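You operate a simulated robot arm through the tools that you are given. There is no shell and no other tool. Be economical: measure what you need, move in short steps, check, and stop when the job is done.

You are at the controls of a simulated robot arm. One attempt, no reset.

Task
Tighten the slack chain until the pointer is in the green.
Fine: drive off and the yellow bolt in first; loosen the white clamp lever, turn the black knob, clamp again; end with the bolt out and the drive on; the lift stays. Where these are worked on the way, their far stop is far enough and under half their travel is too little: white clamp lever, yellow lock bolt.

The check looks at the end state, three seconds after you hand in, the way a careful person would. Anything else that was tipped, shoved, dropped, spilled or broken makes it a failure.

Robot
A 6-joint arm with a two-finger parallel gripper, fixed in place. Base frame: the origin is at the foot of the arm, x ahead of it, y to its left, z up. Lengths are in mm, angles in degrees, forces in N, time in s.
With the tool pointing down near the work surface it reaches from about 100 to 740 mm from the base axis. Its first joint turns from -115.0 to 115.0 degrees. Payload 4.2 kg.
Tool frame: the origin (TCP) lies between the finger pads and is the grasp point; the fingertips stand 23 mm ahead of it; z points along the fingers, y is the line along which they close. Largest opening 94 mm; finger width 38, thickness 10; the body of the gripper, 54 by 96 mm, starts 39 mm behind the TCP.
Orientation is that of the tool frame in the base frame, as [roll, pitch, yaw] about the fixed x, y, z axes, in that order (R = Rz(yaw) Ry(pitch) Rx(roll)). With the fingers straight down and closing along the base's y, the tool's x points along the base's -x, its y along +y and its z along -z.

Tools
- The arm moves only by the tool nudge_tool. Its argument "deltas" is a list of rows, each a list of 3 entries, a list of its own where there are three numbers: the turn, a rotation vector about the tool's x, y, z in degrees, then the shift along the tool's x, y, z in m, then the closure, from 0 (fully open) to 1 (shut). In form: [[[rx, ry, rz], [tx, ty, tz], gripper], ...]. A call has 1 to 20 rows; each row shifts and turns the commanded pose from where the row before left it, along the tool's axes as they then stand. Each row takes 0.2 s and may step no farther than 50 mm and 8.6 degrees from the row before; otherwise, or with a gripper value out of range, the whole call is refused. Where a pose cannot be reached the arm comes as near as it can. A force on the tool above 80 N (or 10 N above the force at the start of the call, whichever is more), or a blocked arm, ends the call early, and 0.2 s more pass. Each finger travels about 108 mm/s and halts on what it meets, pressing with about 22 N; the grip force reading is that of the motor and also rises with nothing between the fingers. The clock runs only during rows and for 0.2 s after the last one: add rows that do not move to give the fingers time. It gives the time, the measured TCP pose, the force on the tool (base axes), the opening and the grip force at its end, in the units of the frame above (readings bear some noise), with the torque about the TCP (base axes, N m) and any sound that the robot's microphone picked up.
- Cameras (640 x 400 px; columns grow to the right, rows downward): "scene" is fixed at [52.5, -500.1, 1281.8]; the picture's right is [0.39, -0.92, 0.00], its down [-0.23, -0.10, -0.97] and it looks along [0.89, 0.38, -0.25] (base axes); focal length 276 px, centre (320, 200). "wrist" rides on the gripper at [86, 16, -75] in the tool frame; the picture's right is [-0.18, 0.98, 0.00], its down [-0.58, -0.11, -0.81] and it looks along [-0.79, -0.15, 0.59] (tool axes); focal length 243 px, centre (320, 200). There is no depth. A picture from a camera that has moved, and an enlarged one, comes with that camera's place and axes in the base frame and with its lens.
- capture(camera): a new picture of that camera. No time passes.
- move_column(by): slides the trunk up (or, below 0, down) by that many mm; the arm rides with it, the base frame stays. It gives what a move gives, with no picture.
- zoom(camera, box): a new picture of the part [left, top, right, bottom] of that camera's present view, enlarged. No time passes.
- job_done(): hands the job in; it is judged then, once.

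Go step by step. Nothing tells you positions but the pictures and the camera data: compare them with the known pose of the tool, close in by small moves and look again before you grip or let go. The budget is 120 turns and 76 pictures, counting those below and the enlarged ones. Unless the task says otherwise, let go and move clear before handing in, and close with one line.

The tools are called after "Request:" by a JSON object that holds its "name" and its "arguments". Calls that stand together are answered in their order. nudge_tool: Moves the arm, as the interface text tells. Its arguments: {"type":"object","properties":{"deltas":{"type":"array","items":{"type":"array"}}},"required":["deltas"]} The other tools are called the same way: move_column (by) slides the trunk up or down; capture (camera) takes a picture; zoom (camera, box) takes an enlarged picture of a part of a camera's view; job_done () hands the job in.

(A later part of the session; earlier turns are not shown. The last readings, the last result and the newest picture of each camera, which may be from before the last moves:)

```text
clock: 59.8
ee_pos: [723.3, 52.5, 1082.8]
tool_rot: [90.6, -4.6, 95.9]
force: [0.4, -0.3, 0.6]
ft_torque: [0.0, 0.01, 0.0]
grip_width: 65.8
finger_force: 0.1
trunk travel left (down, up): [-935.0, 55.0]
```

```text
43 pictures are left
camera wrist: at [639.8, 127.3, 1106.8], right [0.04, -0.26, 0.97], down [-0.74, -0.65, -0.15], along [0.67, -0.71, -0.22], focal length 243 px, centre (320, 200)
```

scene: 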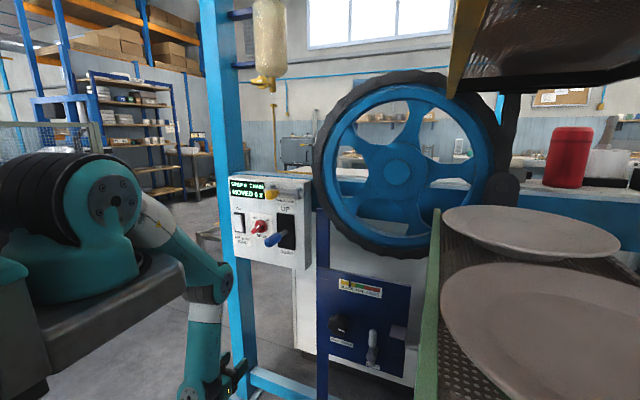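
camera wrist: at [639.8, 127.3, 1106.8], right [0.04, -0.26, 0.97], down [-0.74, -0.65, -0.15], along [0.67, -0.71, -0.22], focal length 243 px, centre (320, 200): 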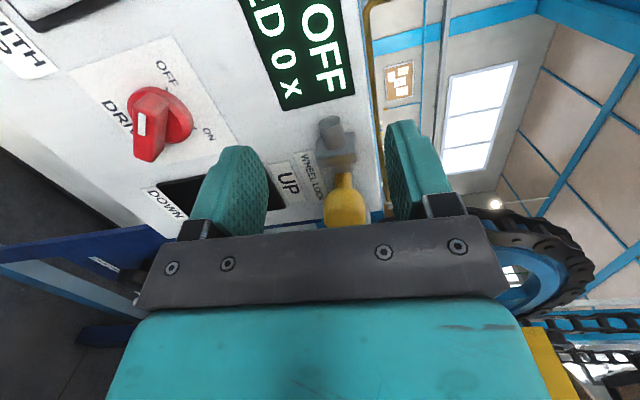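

The fingers straddle vertically and the ball is near (772, -28, 1082). I'll move across in front of it.

Request:
{"name": "nudge_tool", "arguments": {"deltas": [[[0, 0, 0], [-0.04, 0.0025, 0.002], 0.3], [[0, 0, 0], [-0.04, 0.0025, 0.002], 0.3], [[0, 0, 0], [0, 0, 0], 0.3]]}}

Request:
{"name": "capture", "arguments": {"camera": "wrist"}}

```text
clock: 60.6
ee_pos: [737.4, -28.2, 1082.4]
tool_rot: [90.6, -4.4, 95.9]
force: [-0.7, -1.7, 1.6]
ft_torque: [-0.02, 0.01, -0.02]
grip_width: 65.9
finger_force: 0.0
trunk travel left (down, up): [-935.0, 55.0]
```

```text
42 pictures are left
camera wrist: at [653.1, 47.9, 1105.6], right [0.04, -0.26, 0.97], down [-0.74, -0.65, -0.14], along [0.67, -0.71, -0.22], focal length 243 px, centre (320, 200)
```

wrist: 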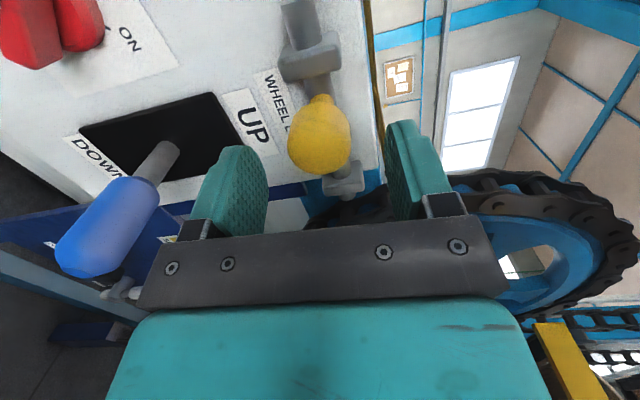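

The ball is near (777, -32, 1079). I'll advance 28 and close on it.

Request:
{"name": "nudge_tool", "arguments": {"deltas": [[[0, 0, 0], [-0.006, -0.002, 0.014], 0.3], [[0, 0, 0], [0, 0, 0.014], 0.3], [[0, 0, 0], [0, 0, 0], 0.6], [[0, 0, 0], [0, 0, 0], 0.8], [[0, 0, 0], [0, 0, 0], 0.9], [[0, 0, 0], [0, 0, 0], 0.9]]}}

Request:
{"name": "capture", "arguments": {"camera": "wrist"}}

```text
clock: 62.0
ee_pos: [764.6, -32.1, 1081.7]
tool_rot: [90.3, -4.5, 95.9]
force: [2.3, -1.8, 22.4]
ft_torque: [0.27, -0.26, -0.14]
grip_width: 32.8
finger_force: 44.7
trunk travel left (down, up): [-935.0, 55.0]
```

```text
41 pictures are left
camera wrist: at [681.1, 45.0, 1104.1], right [0.03, -0.26, 0.97], down [-0.74, -0.65, -0.15], along [0.67, -0.71, -0.21], focal length 243 px, centre (320, 200)
```

wrist: 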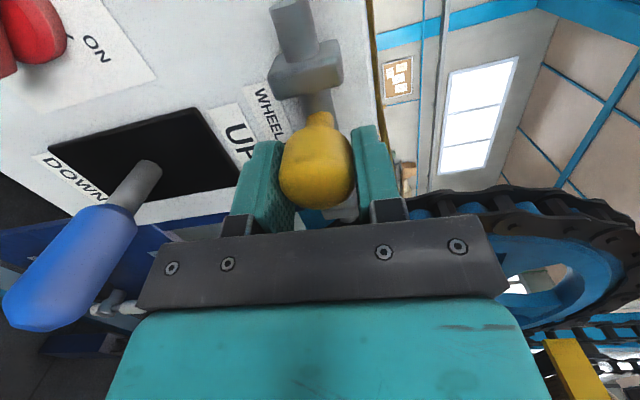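

The ball is gripped. I'll ease up 2 mm and then slide it right towards the wheel in small steps.

Request:
{"name": "nudge_tool", "arguments": {"deltas": [[[0, 0, 0], [0, 0.002, 0], 0.9], [[0, 0, 0], [-0.0099, 0.0008, -0.001], 0.9], [[0, 0, 0], [-0.0099, 0.0008, -0.001], 0.9], [[0, 0, 0], [-0.0099, 0.0008, -0.001], 0.9], [[0, 0, 0], [-0.0099, 0.0008, -0.001], 0.9], [[0, 0, 0], [0, 0, 0], 0.9]]}}

Request:
{"name": "zoom", "arguments": {"camera": "scene", "box": [220, 150, 350, 270]}}

```text
clock: 63.4
ee_pos: [764.0, -71.4, 1081.7]
tool_rot: [90.8, -4.5, 96.0]
force: [11.7, 1.1, 6.9]
ft_torque: [0.07, -0.03, -0.31]
grip_width: 33.0
finger_force: 45.4
trunk travel left (down, up): [-935.0, 55.0]
```

```text
3.33 times, centred on (285, 210) of scene
camera zoom: at [52.5, -500.1, 1281.8], right [0.39, -0.92, 0.0], down [-0.23, -0.1, -0.97], along [0.89, 0.38, -0.25], focal length 919 px, centre (437, 167)
```

zoom: 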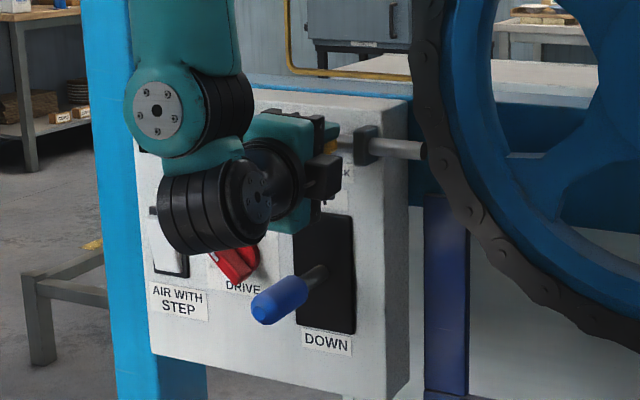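

The bolt is sliding into the wheel. I'll continue to its stop.

Request:
{"name": "nudge_tool", "arguments": {"deltas": [[[0, 0, 0], [-0.0079, 0.0006, -0.0008], 0.9], [[0, 0, 0], [-0.0079, 0.0006, -0.0008], 0.9], [[0, 0, 0], [0, 0, 0], 0.9]]}}

Request:
{"name": "capture", "arguments": {"camera": "wrist"}}

```text
clock: 64.2
ee_pos: [762.6, -85.5, 1080.0]
tool_rot: [90.7, -4.4, 95.9]
force: [-2.0, 32.2, 2.4]
ft_torque: [0.08, -0.16, 0.84]
grip_width: 33.2
finger_force: 44.6
trunk travel left (down, up): [-935.0, 55.0]
```

```text
39 pictures are left
camera wrist: at [680.4, -9.5, 1103.6], right [0.04, -0.26, 0.97], down [-0.74, -0.65, -0.14], along [0.67, -0.71, -0.22], focal length 243 px, centre (320, 200)
```

wrist: 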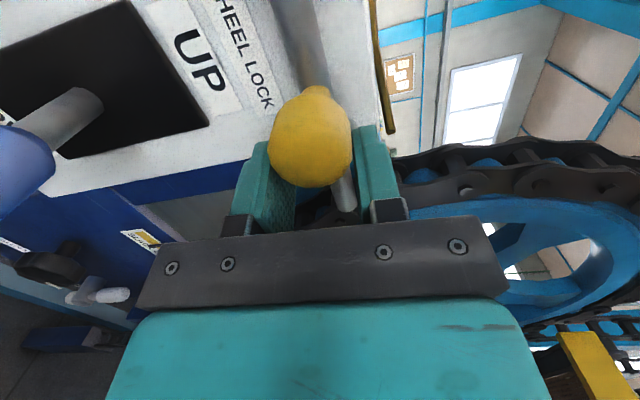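

The bolt is at its stop after 53 mm of travel, with 32 N resisting. I'll release, back off, and lower the trunk to the tension panel.

Request:
{"name": "nudge_tool", "arguments": {"deltas": [[[0, 0, 0], [0.0015, 0, 0], 0.4], [[0, 0, 0], [0, 0, 0], 0.3], [[0, 0, 0], [0, 0, -0.02], 0.3], [[0, 0, 0], [0, 0, -0.03], 0.3], [[0, 0, 0], [0, 0, -0.01], 0.3], [[0, 0, 0], [0, 0, 0], 0.3]]}}

Request:
{"name": "move_column", "arguments": {"by": -400}}

Request:
{"name": "capture", "arguments": {"camera": "wrist"}}

Request:
{"name": "capture", "arguments": {"camera": "scene"}}

```text
clock: 65.6
ee_pos: [705.4, -92.1, 1083.5]
tool_rot: [90.6, -4.5, 95.9]
force: [-0.2, -0.4, -0.4]
ft_torque: [-0.03, 0.0, 0.02]
grip_width: 65.8
finger_force: 0.0
trunk travel left (down, up): [-935.0, 55.0]
```

```text
clock: 69.4
ee_pos: [704.6, -90.7, 683.8]
tool_rot: [90.6, -4.4, 95.9]
force: [0.7, 0.1, 0.2]
ft_torque: [0.02, 0.0, 0.0]
grip_width: 65.9
finger_force: 0.0
trunk travel left (down, up): [-535.0, 455.0]
```

```text
38 pictures are left
camera wrist: at [622.0, -15.0, 706.3], right [0.04, -0.26, 0.97], down [-0.74, -0.65, -0.14], along [0.67, -0.71, -0.22], focal length 243 px, centre (320, 200)
```

wrist: 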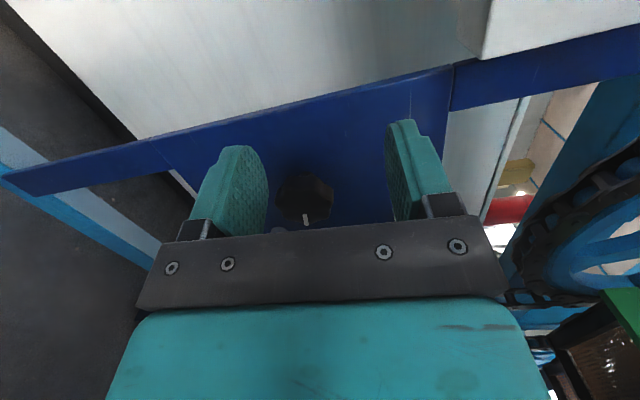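

```text
37 pictures are left
```

scene: 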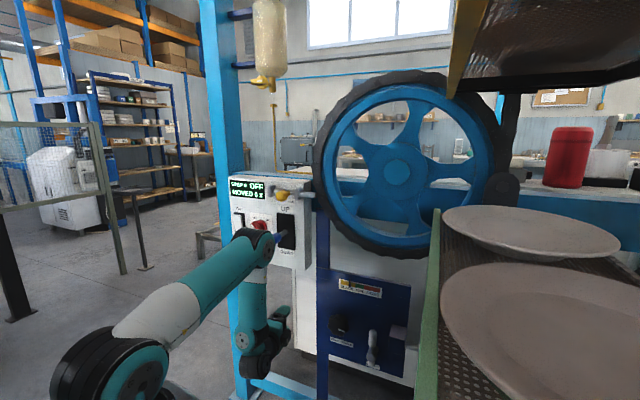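

The black knob is confirmed near (834, -237, 619). I'll move right to look at the white clamp lever first.

Request:
{"name": "nudge_tool", "arguments": {"deltas": [[[0, 0, 0], [-0.0396, 0.003, -0.004], 0.3], [[0, 0, 0], [-0.0396, 0.003, -0.004], 0.3], [[0, 0, 0], [-0.0396, 0.003, -0.004], 0.3], [[0, 0, 0], [-0.0396, 0.003, -0.004], 0.3], [[0, 0, 0], [0, 0, 0], 0.3]]}}

Request:
{"name": "capture", "arguments": {"camera": "wrist"}}

```text
clock: 70.6
ee_pos: [705.8, -251.3, 683.7]
tool_rot: [90.9, -4.4, 95.6]
force: [-0.2, 0.2, -0.6]
ft_torque: [-0.02, 0.0, 0.02]
grip_width: 65.7
finger_force: 0.0
trunk travel left (down, up): [-535.0, 455.0]
```

```text
36 pictures are left
camera wrist: at [623.8, -173.8, 705.9], right [0.04, -0.26, 0.97], down [-0.75, -0.65, -0.14], along [0.66, -0.72, -0.22], focal length 243 px, centre (320, 200)
```

wrist: 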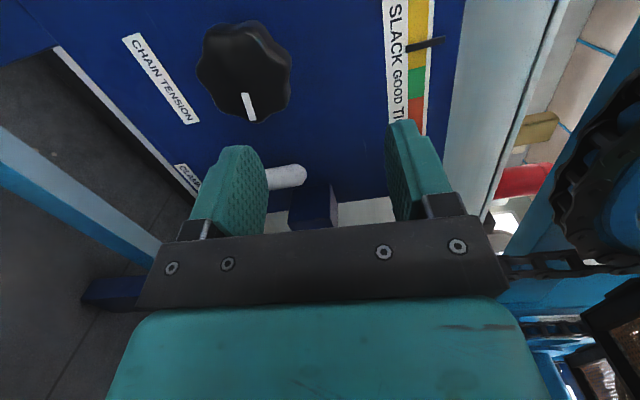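

The knob's mark and the scale are clear. I'll lower the tool a little and move right for a better view of the lever.

Request:
{"name": "nudge_tool", "arguments": {"deltas": [[[0, 0, 0], [-0.0396, -0.02, -0.008], 0.1], [[0, 0, 0], [-0.0396, -0.02, -0.008], 0.1], [[0, 0, 0], [0, 0, 0], 0.1]]}}

Request:
{"name": "capture", "arguments": {"camera": "wrist"}}

Request:
{"name": "zoom", "arguments": {"camera": "scene", "box": [320, 280, 420, 380]}}

```text
clock: 71.4
ee_pos: [719.7, -279.5, 637.4]
tool_rot: [90.7, -4.3, 94.6]
force: [0.7, -0.2, 0.2]
ft_torque: [0.0, 0.03, 0.01]
grip_width: 84.2
finger_force: 0.0
out of reach, approached as far as the arm can: row 1, 2
trunk travel left (down, up): [-535.0, 455.0]
```

```text
35 pictures are left
camera wrist: at [638.0, -201.4, 660.4], right [0.03, -0.26, 0.97], down [-0.76, -0.64, -0.14], along [0.65, -0.73, -0.21], focal length 243 px, centre (320, 200)
```

wrist: 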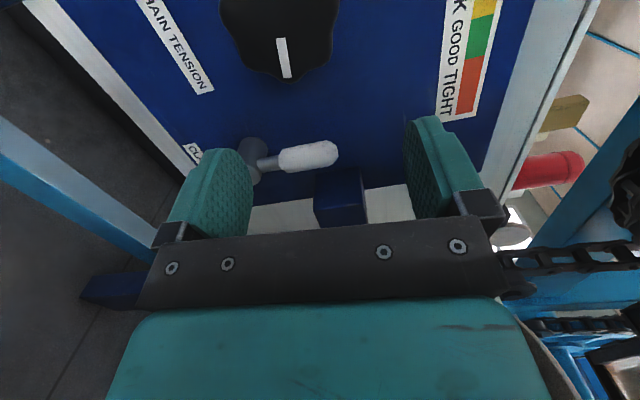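

```text
4.00 times, centred on (370, 330) of scene
camera zoom: at [52.5, -500.1, 1281.8], right [0.39, -0.92, 0.0], down [-0.23, -0.1, -0.97], along [0.89, 0.38, -0.25], focal length 1102 px, centre (120, -320)
```

zoom: 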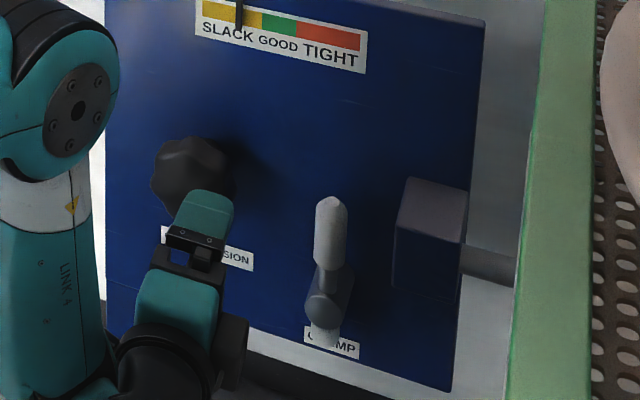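

The lever is vertical: its hub is near (862, -356, 527) and the handle centre near (842, -356, 597), with a block on its right. It can only swing left, and I need more reach there. I'll yaw right and pitch up.

Request:
{"name": "nudge_tool", "arguments": {"deltas": [[[0, -8.5, 0], [0, 0, -0.005], 0.6], [[0, -8.5, 0], [0, 0, 0], 0.9], [[0, -8.5, 0], [0, 0, 0], 1.0], [[0, -8.5, 0], [0, 0, 0], 1.0], [[-8, 0, 0], [0, 0, 0], 1.0], [[-8, 0, 0], [0, 0, 0], 1.0], [[0, 0, 0], [0, 0, 0], 1.0]]}}

Request:
{"name": "capture", "arguments": {"camera": "wrist"}}

```text
clock: 73.0
ee_pos: [717.6, -278.5, 637.6]
tool_rot: [77.0, -3.3, 61.8]
force: [0.1, -0.3, 0.7]
ft_torque: [-0.03, 0.03, 0.0]
grip_width: 0.1
finger_force: 22.3
trunk travel left (down, up): [-535.0, 455.0]
```

```text
33 pictures are left
camera wrist: at [691.5, -167.5, 640.6], right [-0.31, -0.11, 0.95], down [-0.94, -0.14, -0.32], along [0.16, -0.98, -0.06], focal length 243 px, centre (320, 200)
```

wrist: 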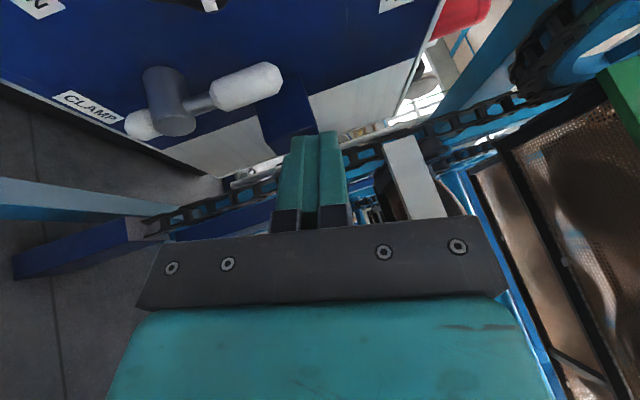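

The handle is at (840, -357, 598), spanning z 565–630, and the block face starts at y≈-412. I'll roll 90° so the fingers close sideways with the camera on top, with a 60 mm opening to push using one finger.

Request:
{"name": "nudge_tool", "arguments": {"deltas": [[[0, 0, 8.5], [0, 0, 0], 0.4], [[0, 0, 8.5], [0, 0, 0], 0.36], [[0, 0, 8.5], [0, 0, 0], 0.36], [[0, 0, 8.5], [0, 0, 0], 0.36], [[0, 0, 8.5], [0, 0, 0], 0.36], [[0, 0, 8.5], [0, 0, 0], 0.36], [[0, 0, 8.5], [0, 0, 0], 0.36], [[0, 0, 8.5], [0, 0, 0], 0.36], [[0, 0, 8.5], [0, 0, 0], 0.36], [[0, 0, 8.5], [0, 0, 0], 0.36], [[0, 0, 4], [0, 0, 0], 0.36], [[0, 0, 0], [0, 0, 0], 0.36]]}}

Request:
{"name": "capture", "arguments": {"camera": "wrist"}}

```text
clock: 75.6
ee_pos: [718.6, -278.9, 636.4]
tool_rot: [-10.6, -76.8, 162.0]
force: [0.3, -0.4, 0.8]
ft_torque: [0.02, 0.01, 0.01]
grip_width: 60.1
finger_force: 0.2
trunk travel left (down, up): [-535.0, 455.0]
```

```text
32 pictures are left
camera wrist: at [628.0, -252.4, 703.5], right [-0.43, -0.88, -0.22], down [-0.51, 0.43, -0.74], along [0.75, -0.2, -0.63], focal length 243 px, centre (320, 200)
```

wrist: 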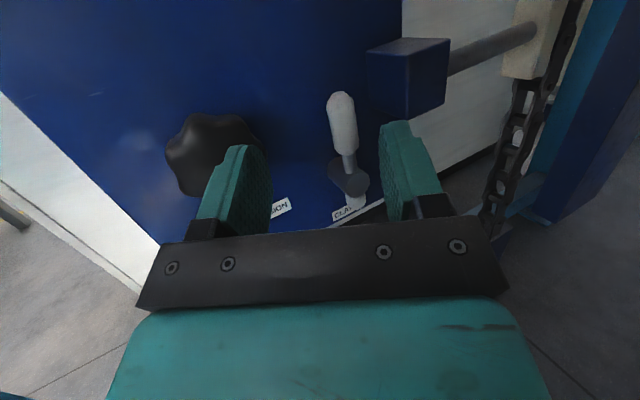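

This upright view shows the lever straight ahead. I'll close the fist, shift right so it passes on the lever's right side, lower the trunk and move forward to test reach.

Request:
{"name": "move_column", "arguments": {"by": -60}}

Request:
{"name": "nudge_tool", "arguments": {"deltas": [[[0, 0, 0], [0.01, 0.02, 0], 0.8], [[0, 0, 0], [0.01, 0.018, 0], 1.0], [[0, 0, 0], [0, 0, 0.025], 1.0], [[0, 0, 0], [0, 0, 0.025], 1.0], [[0, 0, 0], [0, 0, 0.02], 1.0], [[0, 0, 0], [0, 0, 0], 1.0]]}}

Request:
{"name": "capture", "arguments": {"camera": "wrist"}}

```text
clock: 76.6
ee_pos: [718.1, -278.1, 577.4]
tool_rot: [-10.4, -76.8, 161.5]
force: [-0.5, 0.9, -0.3]
ft_torque: [-0.02, 0.01, -0.01]
grip_width: 60.4
finger_force: 0.0
trunk travel left (down, up): [-475.0, 515.0]
```

```text
clock: 78.0
ee_pos: [754.7, -344.2, 611.5]
tool_rot: [-10.3, -76.8, 161.6]
force: [0.4, 0.0, -0.5]
ft_torque: [0.0, -0.01, 0.01]
grip_width: 0.0
finger_force: 21.7
trunk travel left (down, up): [-475.0, 515.0]
```

```text
31 pictures are left
camera wrist: at [665.2, -317.7, 677.9], right [-0.43, -0.88, -0.22], down [-0.51, 0.43, -0.74], along [0.75, -0.21, -0.63], focal length 243 px, centre (320, 200)
```

wrist: 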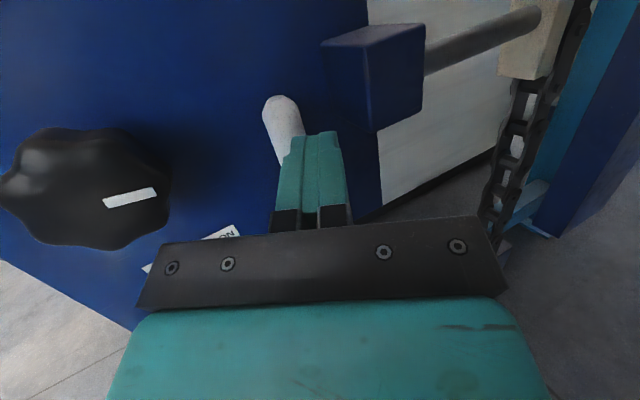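

No reach warnings now. The handle is 75 mm ahead and 28 mm to the left, so I'll advance alongside it.

Request:
{"name": "nudge_tool", "arguments": {"deltas": [[[0, 0, 0], [-0.013, 0, 0.02], 1.0], [[0, 0, 0], [-0.013, 0, 0.02], 1.0], [[0, 0, 0], [0, 0, 0.02], 1.0], [[0, 0, 0], [0, 0, 0], 1.0]]}}

Request:
{"name": "capture", "arguments": {"camera": "wrist"}}

```text
clock: 79.0
ee_pos: [801.9, -370.6, 599.8]
tool_rot: [-10.2, -76.7, 161.6]
force: [0.1, -0.4, -0.6]
ft_torque: [0.01, 0.02, 0.01]
grip_width: 0.0
finger_force: 21.9
out of reach, approached as far as the arm can: row 3
trunk travel left (down, up): [-475.0, 515.0]
```

```text
30 pictures are left
camera wrist: at [711.0, -343.3, 665.6], right [-0.43, -0.88, -0.22], down [-0.51, 0.43, -0.74], along [0.75, -0.2, -0.63], focal length 243 px, centre (320, 200)
```

wrist: 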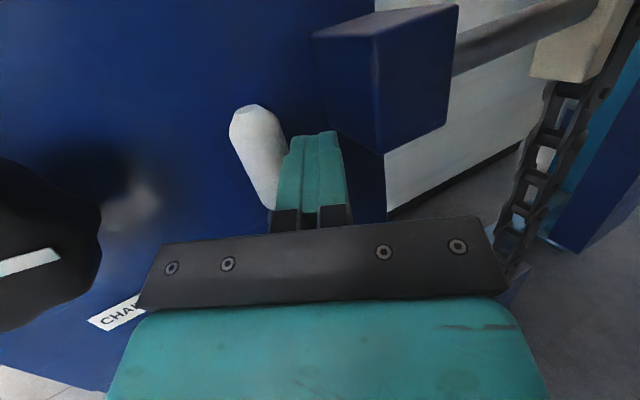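

I'm at the reach limit with the tip just beside the handle. Pitching up 8° more should gain depth.

Request:
{"name": "nudge_tool", "arguments": {"deltas": [[[0, 4, 0], [0, 0, 0], 1.0], [[0, 4, 0], [0, 0, 0.005], 1.0], [[0, 0, 0], [-0.004, 0, 0.012], 1.0], [[0, 0, 0], [0, 0, 0], 1.0]]}}

Request:
{"name": "capture", "arguments": {"camera": "wrist"}}

```text
clock: 80.0
ee_pos: [817.7, -377.4, 601.0]
tool_rot: [-6.4, -68.9, 157.6]
force: [-1.0, 0.3, -0.1]
ft_torque: [0.01, 0.01, 0.0]
grip_width: 0.0
finger_force: 21.8
trunk travel left (down, up): [-475.0, 515.0]
```

```text
29 pictures are left
camera wrist: at [719.2, -346.6, 653.4], right [-0.41, -0.89, -0.21], down [-0.41, 0.38, -0.83], along [0.82, -0.25, -0.52], focal length 243 px, centre (320, 200)
```

wrist: 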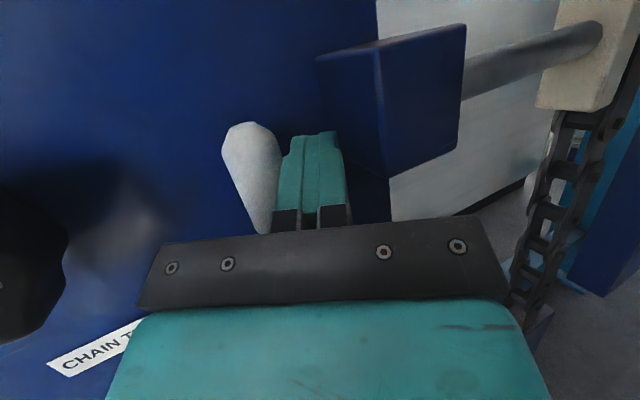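

The fist is beside the handle. I'll push left gently and watch the force.

Request:
{"name": "nudge_tool", "arguments": {"deltas": [[[0, 0, 0], [0.0004, -0.0079, -0.0045], 1.0], [[0, 0, 0], [0.0004, -0.0079, -0.0045], 1.0], [[0, 0, 0], [0.0004, -0.0079, -0.0045], 1.0], [[0, 0, 0], [0.0004, -0.0079, -0.0045], 1.0], [[0, 0, 0], [0, 0, 0], 1.0]]}}

Request:
{"name": "capture", "arguments": {"camera": "wrist"}}

```text
clock: 81.2
ee_pos: [816.9, -341.9, 598.2]
tool_rot: [-6.5, -68.9, 157.6]
force: [-0.6, -0.2, -0.7]
ft_torque: [0.01, 0.0, 0.01]
grip_width: 0.0
finger_force: 21.8
trunk travel left (down, up): [-475.0, 515.0]
```

```text
28 pictures are left
camera wrist: at [719.4, -309.9, 649.6], right [-0.41, -0.89, -0.21], down [-0.41, 0.38, -0.83], along [0.82, -0.25, -0.52], focal length 243 px, centre (320, 200)
```

wrist: 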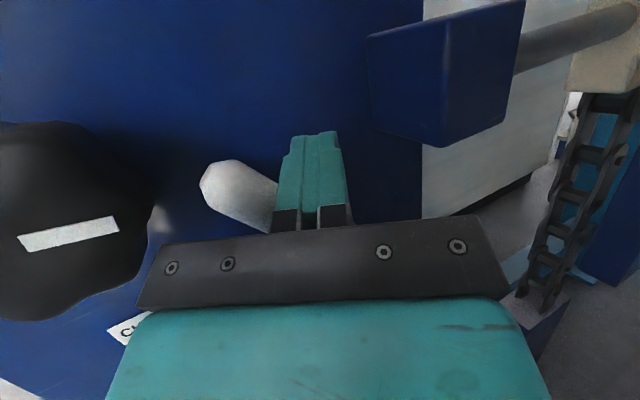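

The lever is swinging left freely. I'll follow its arc further left and down.

Request:
{"name": "nudge_tool", "arguments": {"deltas": [[[0, 0, 0], [-0.0014, -0.0122, -0.0078], 1.0], [[0, 0, 0], [-0.0014, -0.0122, -0.0078], 1.0], [[0, 0, 0], [-0.0054, -0.0103, -0.0082], 1.0], [[0, 0, 0], [-0.0054, -0.0103, -0.0082], 1.0], [[0, 0, 0], [-0.0104, -0.0048, -0.0071], 1.0], [[0, 0, 0], [0, 0, 0], 1.0]]}}

Request:
{"name": "capture", "arguments": {"camera": "wrist"}}

Request:
{"name": "zoom", "arguments": {"camera": "scene", "box": [310, 270, 420, 380]}}

```text
clock: 82.6
ee_pos: [809.8, -282.4, 568.5]
tool_rot: [-6.3, -68.8, 157.6]
force: [-0.2, -0.7, -0.6]
ft_torque: [0.03, 0.02, 0.0]
grip_width: 0.0
finger_force: 22.3
out of reach, approached as far as the arm can: row 4, 5
trunk travel left (down, up): [-475.0, 515.0]
```

```text
27 pictures are left
camera wrist: at [712.8, -252.2, 620.1], right [-0.4, -0.89, -0.21], down [-0.41, 0.38, -0.83], along [0.82, -0.25, -0.52], focal length 243 px, centre (320, 200)
```

wrist: 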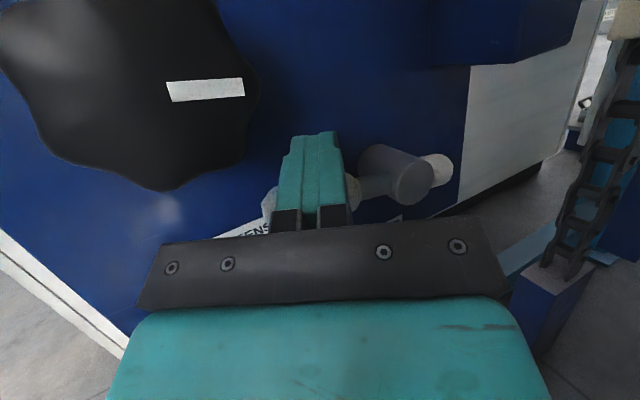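

```text
3.64 times, centred on (365, 325) of scene
camera zoom: at [52.5, -500.1, 1281.8], right [0.39, -0.92, 0.0], down [-0.23, -0.1, -0.97], along [0.89, 0.38, -0.25], focal length 1002 px, centre (156, -254)
```

zoom: 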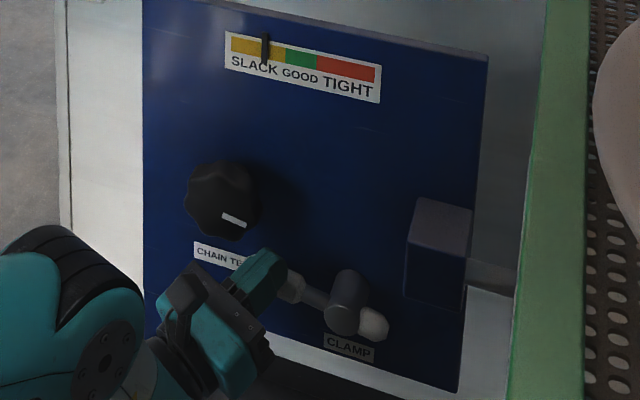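

The lever is nearly horizontal. I'll press down a little further to find its stop.

Request:
{"name": "nudge_tool", "arguments": {"deltas": [[[0, 0, 0], [-0.0093, 0.0004, -0.0036], 1.0], [[0, 0, 0], [-0.0093, 0.0004, -0.0036], 1.0], [[0, 0, 0], [0, 0, 0], 1.0]]}}

Request:
{"name": "zoom", "arguments": {"camera": "scene", "box": [310, 270, 420, 380]}}

```text
clock: 83.4
ee_pos: [804.9, -282.9, 551.4]
tool_rot: [-6.3, -68.8, 157.6]
force: [-0.3, 0.3, 0.4]
ft_torque: [0.03, -0.01, -0.01]
grip_width: 0.3
finger_force: 21.8
out of reach, approached as far as the arm can: row 1, 2
trunk travel left (down, up): [-475.0, 515.0]
```

```text
3.64 times, centred on (365, 325) of scene
camera zoom: at [52.5, -500.1, 1281.8], right [0.39, -0.92, 0.0], down [-0.23, -0.1, -0.97], along [0.89, 0.38, -0.25], focal length 1002 px, centre (156, -254)
```

zoom: 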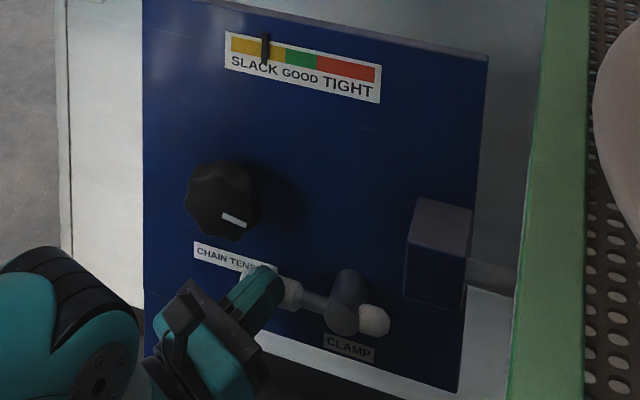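

The lever is horizontal at its loosened end. Next is the black knob, near y=-233, z=618 with its front at x≈825. I'll back off, straighten the tool and line up with the gripper open.

Request:
{"name": "nudge_tool", "arguments": {"deltas": [[[0, 0, 0], [0, 0, -0.03], 1.0], [[0, 0, 0], [0, 0, -0.03], 1.0], [[6.53, -0.3, 2.52], [0, 0, 0], 0.6], [[6.53, -0.3, 2.52], [0, 0, 0], 0.3], [[6.53, -0.3, 2.52], [0, 0, 0], 0], [[0, -6, 0], [0, 0, 0], 0], [[0, -6, 0], [0, 0, 0], 0], [[0, 0, 0], [0.03, -0.008, 0], 0], [[0, 0, 0], [0.03, -0.008, 0], 0], [[0, 0, 0], [0.025, 0, 0], 0], [[0, 0, 0], [0, 0, 0], 0]]}}

Request:
{"name": "capture", "arguments": {"camera": "wrist"}}

```text
clock: 85.8
ee_pos: [811.0, -251.0, 573.6]
tool_rot: [-14.7, -81.5, -172.1]
force: [-14.6, 39.2, -29.0]
ft_torque: [-2.2, 0.24, 1.76]
grip_width: 94.0
finger_force: 0.1
out of reach, approached as far as the arm can: row 1, 2, 3, 4, 6, 8, 9, 10
trunk travel left (down, up): [-475.0, 515.0]
```

```text
24 pictures are left
camera wrist: at [723.6, -260.4, 647.6], right [-0.09, -0.97, -0.22], down [-0.69, 0.22, -0.69], along [0.71, 0.09, -0.69], focal length 243 px, centre (320, 200)
```

wrist: 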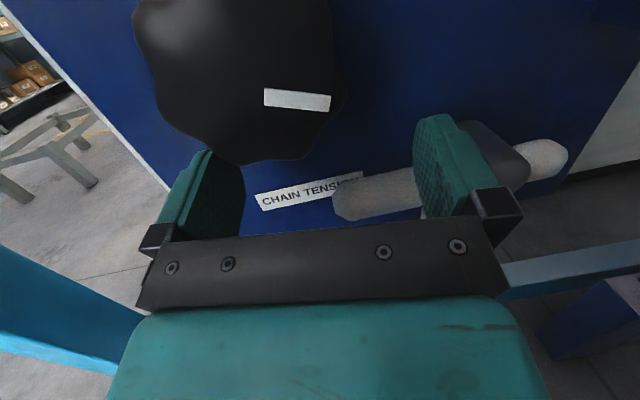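

The arm couldn't retreat at high pitch, so the open fingers are now bearing on the knob and lever. With the lower pitch I'll try backing straight out.

Request:
{"name": "nudge_tool", "arguments": {"deltas": [[[0, 0, 0], [-0.003, 0, -0.015], 0], [[0, 0, 0], [0, 0, -0.015], 0], [[0, 0, 0], [0, 0, -0.02], 0], [[0, 0, 0], [0, 0, -0.02], 0], [[0, 0, 0], [0, 0, 0], 0]]}}

Request:
{"name": "capture", "arguments": {"camera": "wrist"}}

Request:
{"name": "zoom", "arguments": {"camera": "scene", "box": [310, 270, 420, 380]}}

```text
clock: 87.0
ee_pos: [800.9, -261.3, 547.0]
tool_rot: [-15.1, -80.8, -172.5]
force: [-0.4, -0.6, -0.5]
ft_torque: [0.02, 0.01, 0.0]
grip_width: 93.9
finger_force: 0.1
out of reach, approached as far as the arm can: row 1, 2, 3, 4
trunk travel left (down, up): [-475.0, 515.0]
```

```text
23 pictures are left
camera wrist: at [711.1, -269.5, 619.9], right [-0.1, -0.97, -0.22], down [-0.68, 0.23, -0.7], along [0.73, 0.08, -0.68], focal length 243 px, centre (320, 200)
```

wrist: 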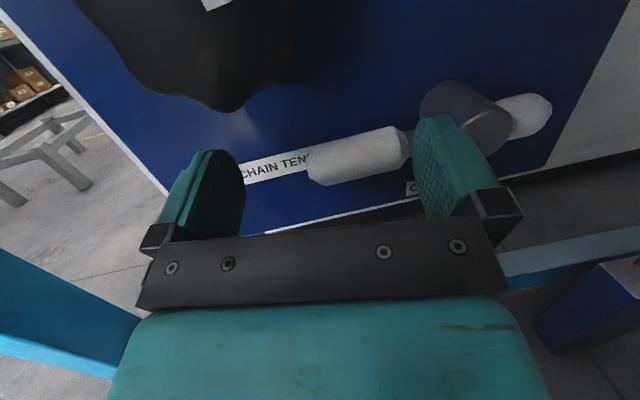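

```text
3.64 times, centred on (365, 325) of scene
camera zoom: at [52.5, -500.1, 1281.8], right [0.39, -0.92, 0.0], down [-0.23, -0.1, -0.97], along [0.89, 0.38, -0.25], focal length 1002 px, centre (156, -254)
```

zoom: 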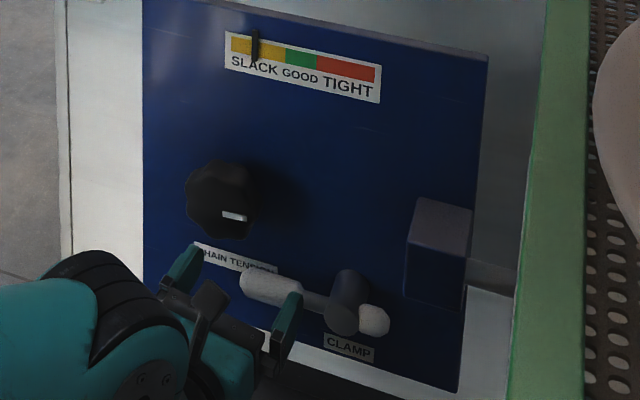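

The bump turned the knob slightly counter-clockwise and the pointer moved towards slack, so clockwise tightens. The arm is at its fold limit, so I'll go down and back first, then raise the trunk.

Request:
{"name": "nudge_tool", "arguments": {"deltas": [[[0, 0, 0], [-0.025, 0, -0.01], 0], [[0, 0, 0], [-0.02, 0, -0.02], 0], [[0, 0, 0], [-0.01, 0, -0.02], 0], [[0, 0, 0], [0, 0, 0], 0]]}}

```text
clock: 88.0
ee_pos: [766.5, -254.9, 479.9]
tool_rot: [-15.0, -80.9, -172.6]
force: [-0.9, -0.4, 0.4]
ft_torque: [-0.03, -0.01, -0.03]
grip_width: 94.1
finger_force: 0.1
out of reach, approached as far as the arm can: row 3
trunk travel left (down, up): [-475.0, 515.0]
```

Clear of everything now. I'll raise the trunk so the tool faces the knob.

Request:
{"name": "move_column", "arguments": {"by": 138}}

Request:
{"name": "capture", "arguments": {"camera": "wrist"}}

```text
clock: 89.7
ee_pos: [766.3, -255.1, 618.1]
tool_rot: [-15.0, -80.7, -172.6]
force: [-0.1, 0.2, 0.2]
ft_torque: [0.0, 0.02, 0.02]
grip_width: 94.1
finger_force: 0.0
trunk travel left (down, up): [-613.0, 377.0]
```

```text
21 pictures are left
camera wrist: at [677.3, -262.8, 690.6], right [-0.1, -0.97, -0.22], down [-0.68, 0.23, -0.69], along [0.72, 0.08, -0.68], focal length 243 px, centre (320, 200)
```

wrist: 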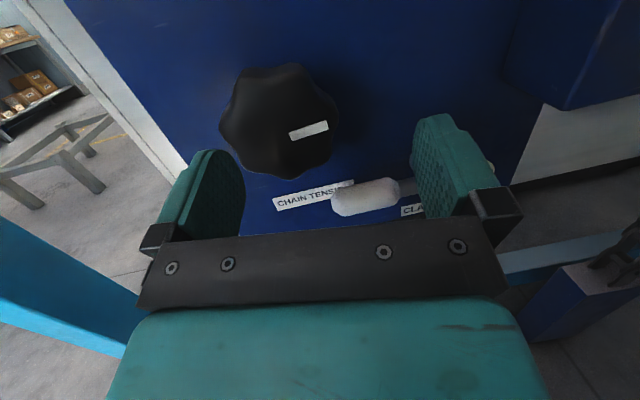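

Knob centre is near (828, -236, 622). I'll pre-roll 64° counter-clockwise and centre on it, so that gripping and turning clockwise returns the wrist to a known-good pose.

Request:
{"name": "nudge_tool", "arguments": {"deltas": [[[0, 0, 0], [-0.0054, -0.026, 0], 0], [[0, 0, -8], [0, 0, 0], 0], [[0, 0, -8], [0, 0, 0], 0], [[0, 0, -8], [0, 0, 0], 0], [[0, 0, -8], [0, 0, 0], 0], [[0, 0, -8], [0, 0, 0], 0], [[0, 0, -8], [0, 0, 0], 0], [[0, 0, -8], [0, 0, 0], 0], [[0, 0, -8], [0, 0, 0], 0], [[0, 0, 0], [0, 0, 0.015], 0], [[0, 0, 0], [0, 0, 0], 0]]}}

Request:
{"name": "capture", "arguments": {"camera": "wrist"}}

```text
clock: 92.1
ee_pos: [786.1, -229.7, 616.3]
tool_rot: [79.9, -27.9, 87.0]
force: [0.5, 0.3, 0.4]
ft_torque: [-0.01, -0.01, 0.01]
grip_width: 93.9
finger_force: 0.0
trunk travel left (down, up): [-613.0, 377.0]
```

```text
20 pictures are left
camera wrist: at [713.0, -152.1, 659.1], right [-0.2, -0.61, 0.77], down [-0.79, -0.36, -0.49], along [0.57, -0.71, -0.41], focal length 243 px, centre (320, 200)
```

wrist: 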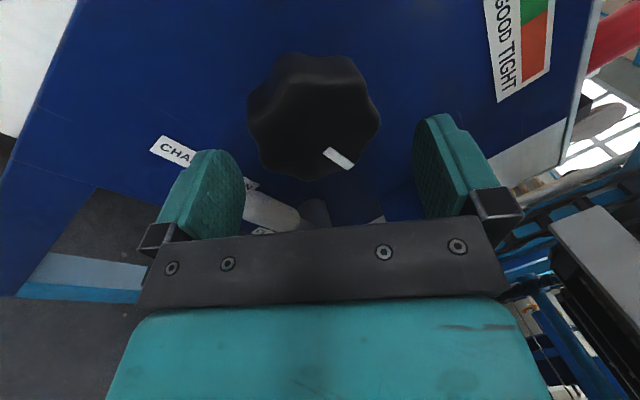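

The tool axis points straight at the knob centre. I'll advance 37 mm and grip.

Request:
{"name": "nudge_tool", "arguments": {"deltas": [[[0, 0, 0], [0, 0, 0.018], 0], [[0, 0, 0], [0, 0, 0.018], 0], [[0, 0, 0], [0, 0, 0], 0], [[0, 0, 0], [0, 0, 0], 0.3], [[0, 0, 0], [0, 0, 0], 0.5], [[0, 0, 0], [0, 0, 0], 0.5], [[0, 0, 0], [0, 0, 0], 0.5]]}}

Request:
{"name": "capture", "arguments": {"camera": "wrist"}}

```text
clock: 93.7
ee_pos: [821.2, -233.4, 620.0]
tool_rot: [80.1, -28.1, 87.2]
force: [18.3, 24.6, -22.4]
ft_torque: [0.02, -0.37, -0.66]
grip_width: 73.1
finger_force: 44.7
trunk travel left (down, up): [-613.0, 377.0]
```

```text
19 pictures are left
camera wrist: at [748.3, -154.4, 662.2], right [-0.2, -0.61, 0.77], down [-0.79, -0.36, -0.49], along [0.57, -0.71, -0.41], focal length 243 px, centre (320, 200)
```

wrist: 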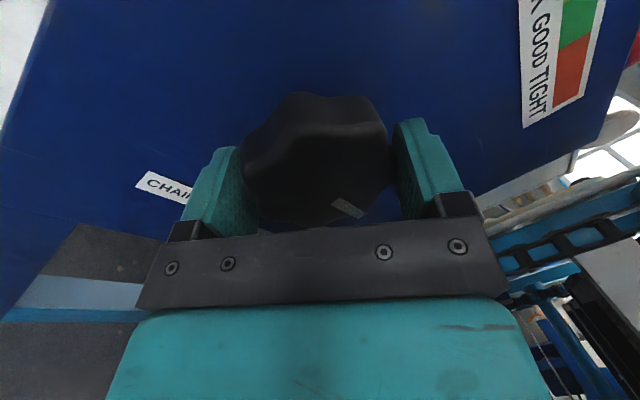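

The knob is gripped at 73 mm. I'll relieve the offset and turn clockwise 32° about the knob axis, then check the pointer.

Request:
{"name": "nudge_tool", "arguments": {"deltas": [[[0, 0, 0], [0, -0.002, 0], 0.5], [[0.37, -1.6, 7.83], [0, 0, 0], 0.5], [[0.37, -1.6, 7.83], [0, 0, 0], 0.5], [[0.37, -1.6, 7.83], [0, 0, 0], 0.5], [[0.37, -1.6, 7.83], [0, 0, 0], 0.5], [[0, 0, 0], [0, 0, 0], 0.5]]}}

Request:
{"name": "zoom", "arguments": {"camera": "scene", "box": [310, 265, 420, 375]}}

```text
clock: 95.1
ee_pos: [820.0, -232.6, 620.8]
tool_rot: [83.1, -60.0, 84.8]
force: [-10.7, 28.1, 4.1]
ft_torque: [-0.01, 0.67, 1.12]
grip_width: 73.5
finger_force: 44.9
trunk travel left (down, up): [-613.0, 377.0]
```

```text
3.64 times, centred on (365, 320) of scene
camera zoom: at [52.5, -500.1, 1281.8], right [0.39, -0.92, 0.0], down [-0.23, -0.1, -0.97], along [0.89, 0.38, -0.25], focal length 1002 px, centre (156, -236)
```

zoom: 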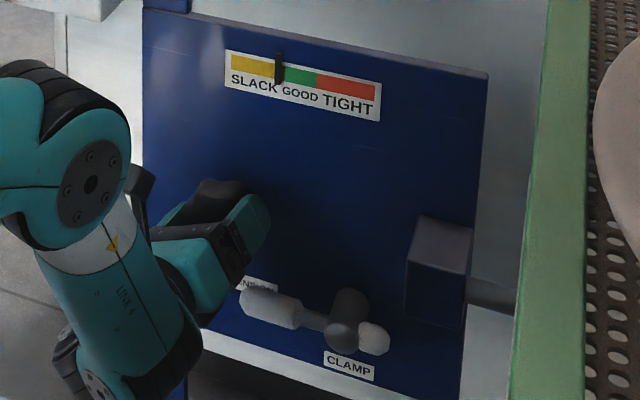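

The pointer moved right, about 25 px for 32°, and green is centred around 20 px further. I'll turn 24° more.

Request:
{"name": "nudge_tool", "arguments": {"deltas": [[[0.37, -1.6, 7.83], [0, 0, 0], 0.5], [[0.37, -1.6, 7.83], [0, 0, 0], 0.5], [[0.37, -1.6, 7.83], [0, 0, 0], 0.5], [[0, 0, 0], [0, 0, 0], 0.5]]}}

Request:
{"name": "zoom", "arguments": {"camera": "scene", "box": [335, 265, 400, 310]}}

```text
clock: 96.1
ee_pos: [820.2, -233.4, 622.3]
tool_rot: [101.5, -83.6, 67.0]
force: [-8.1, 33.2, 7.4]
ft_torque: [0.05, -0.15, 0.52]
grip_width: 73.0
finger_force: 45.0
trunk travel left (down, up): [-613.0, 377.0]
```

```text
8.89 times, centred on (368, 288) of scene
camera zoom: at [52.5, -500.1, 1281.8], right [0.39, -0.92, 0.0], down [-0.23, -0.1, -0.97], along [0.89, 0.38, -0.25], focal length 2450 px, centre (-102, -578)
```

zoom: 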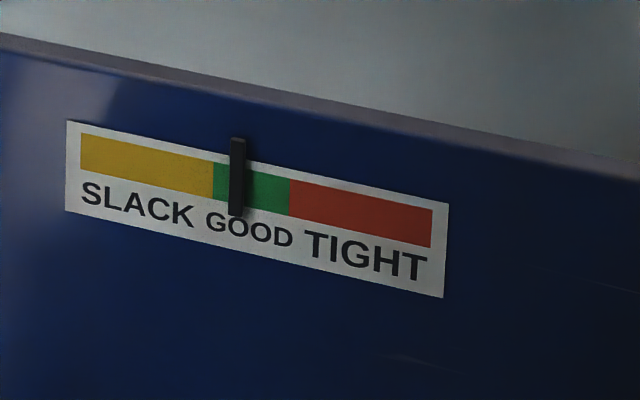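

The pointer is in the green, slightly left of centre. I'll add 4° and release.

Request:
{"name": "nudge_tool", "arguments": {"deltas": [[[0.18, -0.8, 3.9], [0, 0, 0], 0.5], [[0, 0, 0], [0, 0, 0], 0.5], [[0, 0, 0], [0, 0, 0], 0.2], [[0, 0, 0], [0, 0, 0], 0], [[0, 0, 0], [0, 0, 0], 0], [[0, 0, 0], [0, 0, -0.02], 0], [[0, 0, 0], [0, 0, -0.02], 0], [[0, 0, 0], [0, 0, 0], 0]]}}

Request:
{"name": "zoom", "arguments": {"camera": "scene", "box": [310, 265, 420, 375]}}

```text
clock: 97.9
ee_pos: [781.7, -226.8, 621.6]
tool_rot: [132.3, -86.6, 36.1]
force: [0.8, 0.1, 0.4]
ft_torque: [0.0, 0.0, -0.04]
grip_width: 93.9
finger_force: 0.1
trunk travel left (down, up): [-613.0, 377.0]
```

```text
3.64 times, centred on (365, 320) of scene
camera zoom: at [52.5, -500.1, 1281.8], right [0.39, -0.92, 0.0], down [-0.23, -0.1, -0.97], along [0.89, 0.38, -0.25], focal length 1002 px, centre (156, -236)
```

zoom: 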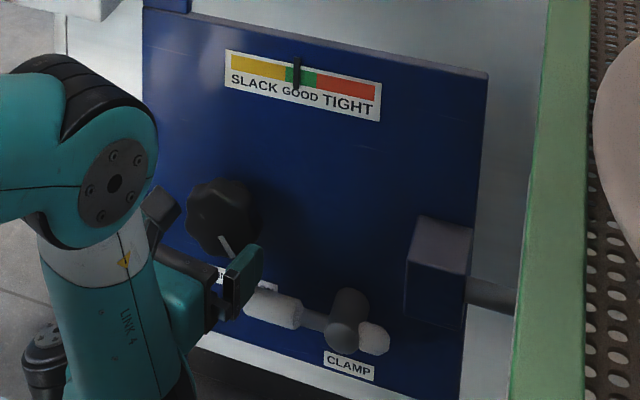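

The pointer sits in the green. I need to re-clamp by pushing the lever up from below, so I'll retreat, close the fist, pitch up and lower the trunk on the left of the lever.

Request:
{"name": "nudge_tool", "arguments": {"deltas": [[[0, 0, 0], [0, -0.005, -0.02], 0.4], [[0, 0, 0], [0, 0, -0.02], 0.8], [[0, 7, 0], [0, 0, 0], 1.0], [[0, 7, 0], [0, 0, 0], 1.0], [[0, 5, 0], [0, 0, 0], 1.0], [[0, 0, 0], [0, 0, 0], 1.0]]}}

Request:
{"name": "capture", "arguments": {"camera": "wrist"}}

```text
clock: 99.3
ee_pos: [768.3, -216.1, 610.5]
tool_rot: [8.3, -72.9, 160.6]
force: [-0.4, 0.5, -0.3]
ft_torque: [-0.01, -0.02, 0.02]
grip_width: 0.0
finger_force: 22.5
out of reach, approached as far as the arm can: row 2, 3, 4
trunk travel left (down, up): [-613.0, 377.0]
```

```text
15 pictures are left
camera wrist: at [670.0, -211.9, 671.3], right [-0.15, -0.98, -0.13], down [-0.58, 0.19, -0.79], along [0.8, -0.04, -0.59], focal length 243 px, centre (320, 200)
```

wrist: 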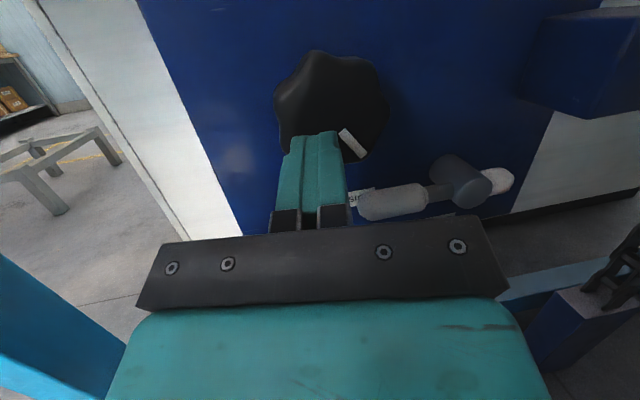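

The handle lies near y=-289, z=529. I'll drop the trunk so the fist goes beneath it, move right and then forward.

Request:
{"name": "move_column", "arguments": {"by": -138}}

Request:
{"name": "nudge_tool", "arguments": {"deltas": [[[0, 0, 0], [-0.0005, 0.0206, 0.0042], 1.0], [[0, 0, 0], [-0.0005, 0.0206, 0.0042], 1.0], [[0, 0, 0], [-0.0005, 0.0206, 0.0042], 1.0], [[0, 0, 0], [-0.005, -0.0034, 0.0163], 1.0], [[0, 0, 0], [-0.005, -0.0034, 0.0163], 1.0], [[0, 0, 0], [-0.005, -0.0034, 0.0163], 1.0], [[0, 0, 0], [0, 0, 0], 1.0]]}}

Request:
{"name": "capture", "arguments": {"camera": "wrist"}}

```text
clock: 100.9
ee_pos: [768.7, -216.5, 473.2]
tool_rot: [8.4, -73.1, 160.5]
force: [-0.7, 0.0, 0.3]
ft_torque: [0.0, 0.03, 0.0]
grip_width: 0.0
finger_force: 21.9
trunk travel left (down, up): [-475.0, 515.0]
```

```text
clock: 102.5
ee_pos: [818.5, -280.5, 476.1]
tool_rot: [8.3, -73.0, 160.7]
force: [0.3, -0.4, 1.2]
ft_torque: [0.03, -0.02, -0.01]
grip_width: 0.2
finger_force: 22.5
trunk travel left (down, up): [-475.0, 515.0]
```

```text
14 pictures are left
camera wrist: at [721.5, -275.6, 537.6], right [-0.15, -0.98, -0.13], down [-0.58, 0.19, -0.79], along [0.8, -0.04, -0.59], focal length 243 px, centre (320, 200)
```

wrist: 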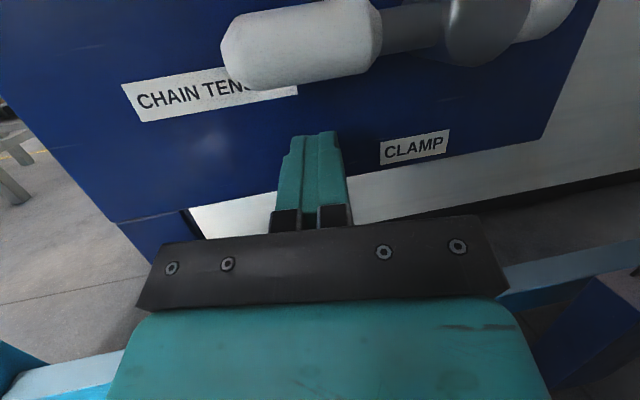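

The fist is under the handle. I'll raise the trunk 50 mm to start lifting it, then follow the arc up and right.

Request:
{"name": "move_column", "arguments": {"by": 50}}

Request:
{"name": "nudge_tool", "arguments": {"deltas": [[[0, 0, 0], [0.0115, 0.0035, 0.0042], 1.0], [[0, 0, 0], [0.011, 0.005, 0.0045], 1.0], [[0, 0, 0], [0.01, 0.0075, 0.0045], 1.0], [[0, 0, 0], [0.0065, 0.0095, 0.004], 1.0], [[0, 0, 0], [0, 0, 0], 1.0]]}}

Request:
{"name": "capture", "arguments": {"camera": "wrist"}}

```text
clock: 103.5
ee_pos: [819.4, -280.2, 526.0]
tool_rot: [8.3, -73.1, 160.4]
force: [0.8, -0.7, -0.9]
ft_torque: [-0.01, 0.0, -0.03]
grip_width: 0.0
finger_force: 22.0
trunk travel left (down, up): [-525.0, 465.0]
```

```text
clock: 104.7
ee_pos: [818.3, -305.1, 570.0]
tool_rot: [8.4, -73.0, 160.5]
force: [0.2, -0.6, 0.6]
ft_torque: [0.01, -0.02, -0.04]
grip_width: 0.3
finger_force: 21.9
trunk travel left (down, up): [-525.0, 465.0]
```

```text
13 pictures are left
camera wrist: at [721.4, -300.2, 631.5], right [-0.15, -0.98, -0.13], down [-0.58, 0.19, -0.79], along [0.8, -0.04, -0.59], focal length 243 px, centre (320, 200)
```

wrist: 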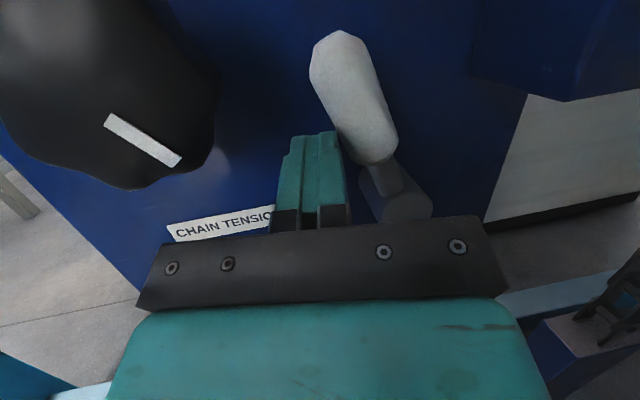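

The lever is coming up. I'll push it right to the vertical stop.

Request:
{"name": "nudge_tool", "arguments": {"deltas": [[[0, 0, 0], [0.003, 0.0088, 0.0025], 1.0], [[0, 0, 0], [0.001, 0.0089, 0.0022], 1.0], [[0, 0, 0], [0, 0.0069, 0.0015], 1.0], [[0, 0, 0], [0, 0.005, 0.001], 1.0], [[0, 0, 0], [0, 0.004, 0.001], 1.0], [[0, 0, 0], [0, 0, 0], 1.0]]}}

```text
clock: 106.1
ee_pos: [818.8, -330.2, 576.6]
tool_rot: [5.7, -73.4, 164.7]
force: [-15.3, 50.2, 18.1]
ft_torque: [-0.28, -0.37, 0.78]
grip_width: 0.2
finger_force: 21.8
trunk travel left (down, up): [-525.0, 465.0]
stopped in row 6: the force on the tool passed its limit (the readings are from after the stop); the commanded pose is now the measured one
```

The lever is hard against its stop at the expected upright position. I'll ease left off it and check.

Request:
{"name": "nudge_tool", "arguments": {"deltas": [[[0, 0, 0], [0, -0.012, 0], 1.0], [[0, 0, 0], [-0.005, -0.012, -0.005], 1.0], [[0, 0, 0], [0, 0, 0], 1.0]]}}

Request:
{"name": "zoom", "arguments": {"camera": "scene", "box": [310, 265, 420, 375]}}

```text
clock: 106.9
ee_pos: [819.0, -309.7, 568.1]
tool_rot: [6.8, -73.3, 162.7]
force: [-0.2, 0.4, 0.2]
ft_torque: [-0.02, 0.0, 0.03]
grip_width: 0.0
finger_force: 21.8
trunk travel left (down, up): [-525.0, 465.0]
```

```text
3.64 times, centred on (365, 320) of scene
camera zoom: at [52.5, -500.1, 1281.8], right [0.39, -0.92, 0.0], down [-0.23, -0.1, -0.97], along [0.89, 0.38, -0.25], focal length 1002 px, centre (156, -236)
```

zoom: 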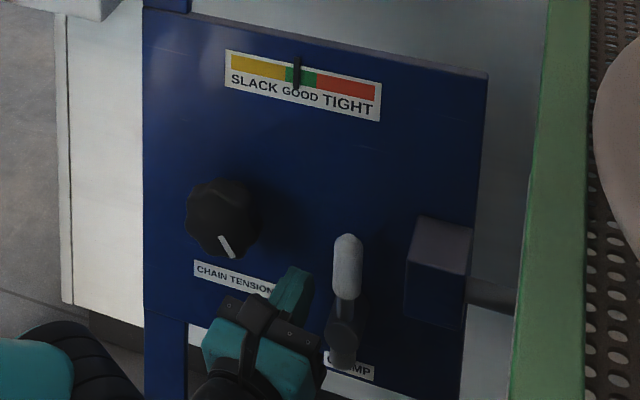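

Clamped, with the pointer in the green. I'll retreat down and back, flatten the pitch, then raise the trunk to the bolt.

Request:
{"name": "nudge_tool", "arguments": {"deltas": [[[0, 0, 0], [-0.0135, -0.003, -0.017], 1.0], [[0, 0, 0], [-0.0135, -0.003, -0.017], 1.0], [[0, 0, 0], [-0.0135, 0, -0.017], 1.0], [[0, 0, 0], [-0.0135, 0, -0.017], 1.0], [[0, -6, 0], [0, 0, -0.01], 1.0], [[0, -6, 0], [0, 0, -0.01], 1.0], [[0, -5, 0], [0, 0, -0.01], 1.0], [[0, 0, 0], [0, 0, 0], 1.0]]}}

```text
clock: 108.7
ee_pos: [743.6, -292.9, 490.8]
tool_rot: [103.9, -88.0, 65.4]
force: [0.2, 0.2, 0.8]
ft_torque: [0.0, 0.02, 0.0]
grip_width: 0.0
finger_force: 22.9
trunk travel left (down, up): [-525.0, 465.0]
```

Clear. I'll roll 90° for a vertical grip, straighten the yaw, and move left to the corridor I came down.

Request:
{"name": "nudge_tool", "arguments": {"deltas": [[[0, 0, -8.3], [0, 0, 0], 0.8], [[0, 0, -8.3], [0, 0, 0], 0.6], [[0, 0, -8.3], [0, 0, 0], 0.4], [[0, 0, -8.3], [0, 0, 0], 0.3], [[0, 0, -8.3], [0, 0, 0], 0.3], [[0, 0, -8.3], [0, 0, 0], 0.3], [[0, 0, -8.3], [0, 0, 0], 0.3], [[0, 0, -8.3], [0, 0, 0], 0.3], [[0, 0, -8.3], [0, 0, 0], 0.3], [[0, 0, -8.3], [0, 0, 0], 0.3], [[0, 0, -7], [0, 0, 0], 0.3], [[0, 5, 0], [0, 0, -0.015], 0.3], [[0, 5, 0], [0, 0, -0.015], 0.3], [[0, 0, 0], [0.04, 0, 0], 0.3], [[0, 0, 0], [0.04, 0, 0], 0.3], [[0, 0, 0], [0.04, 0, 0], 0.3], [[0, 0, 0], [0.04, 0, 0], 0.3], [[0, 0, 0], [0.03, 0, 0], 0.3], [[0, 0, 0], [0, 0, 0], 0.3]]}}

```text
clock: 112.7
ee_pos: [733.9, -107.5, 469.7]
tool_rot: [90.8, 1.8, 89.3]
force: [-0.1, -0.1, -0.4]
ft_torque: [0.03, 0.02, -0.03]
grip_width: 65.8
finger_force: 0.0
out of reach, approached as far as the arm can: row 14, 15, 16
trunk travel left (down, up): [-525.0, 465.0]
```

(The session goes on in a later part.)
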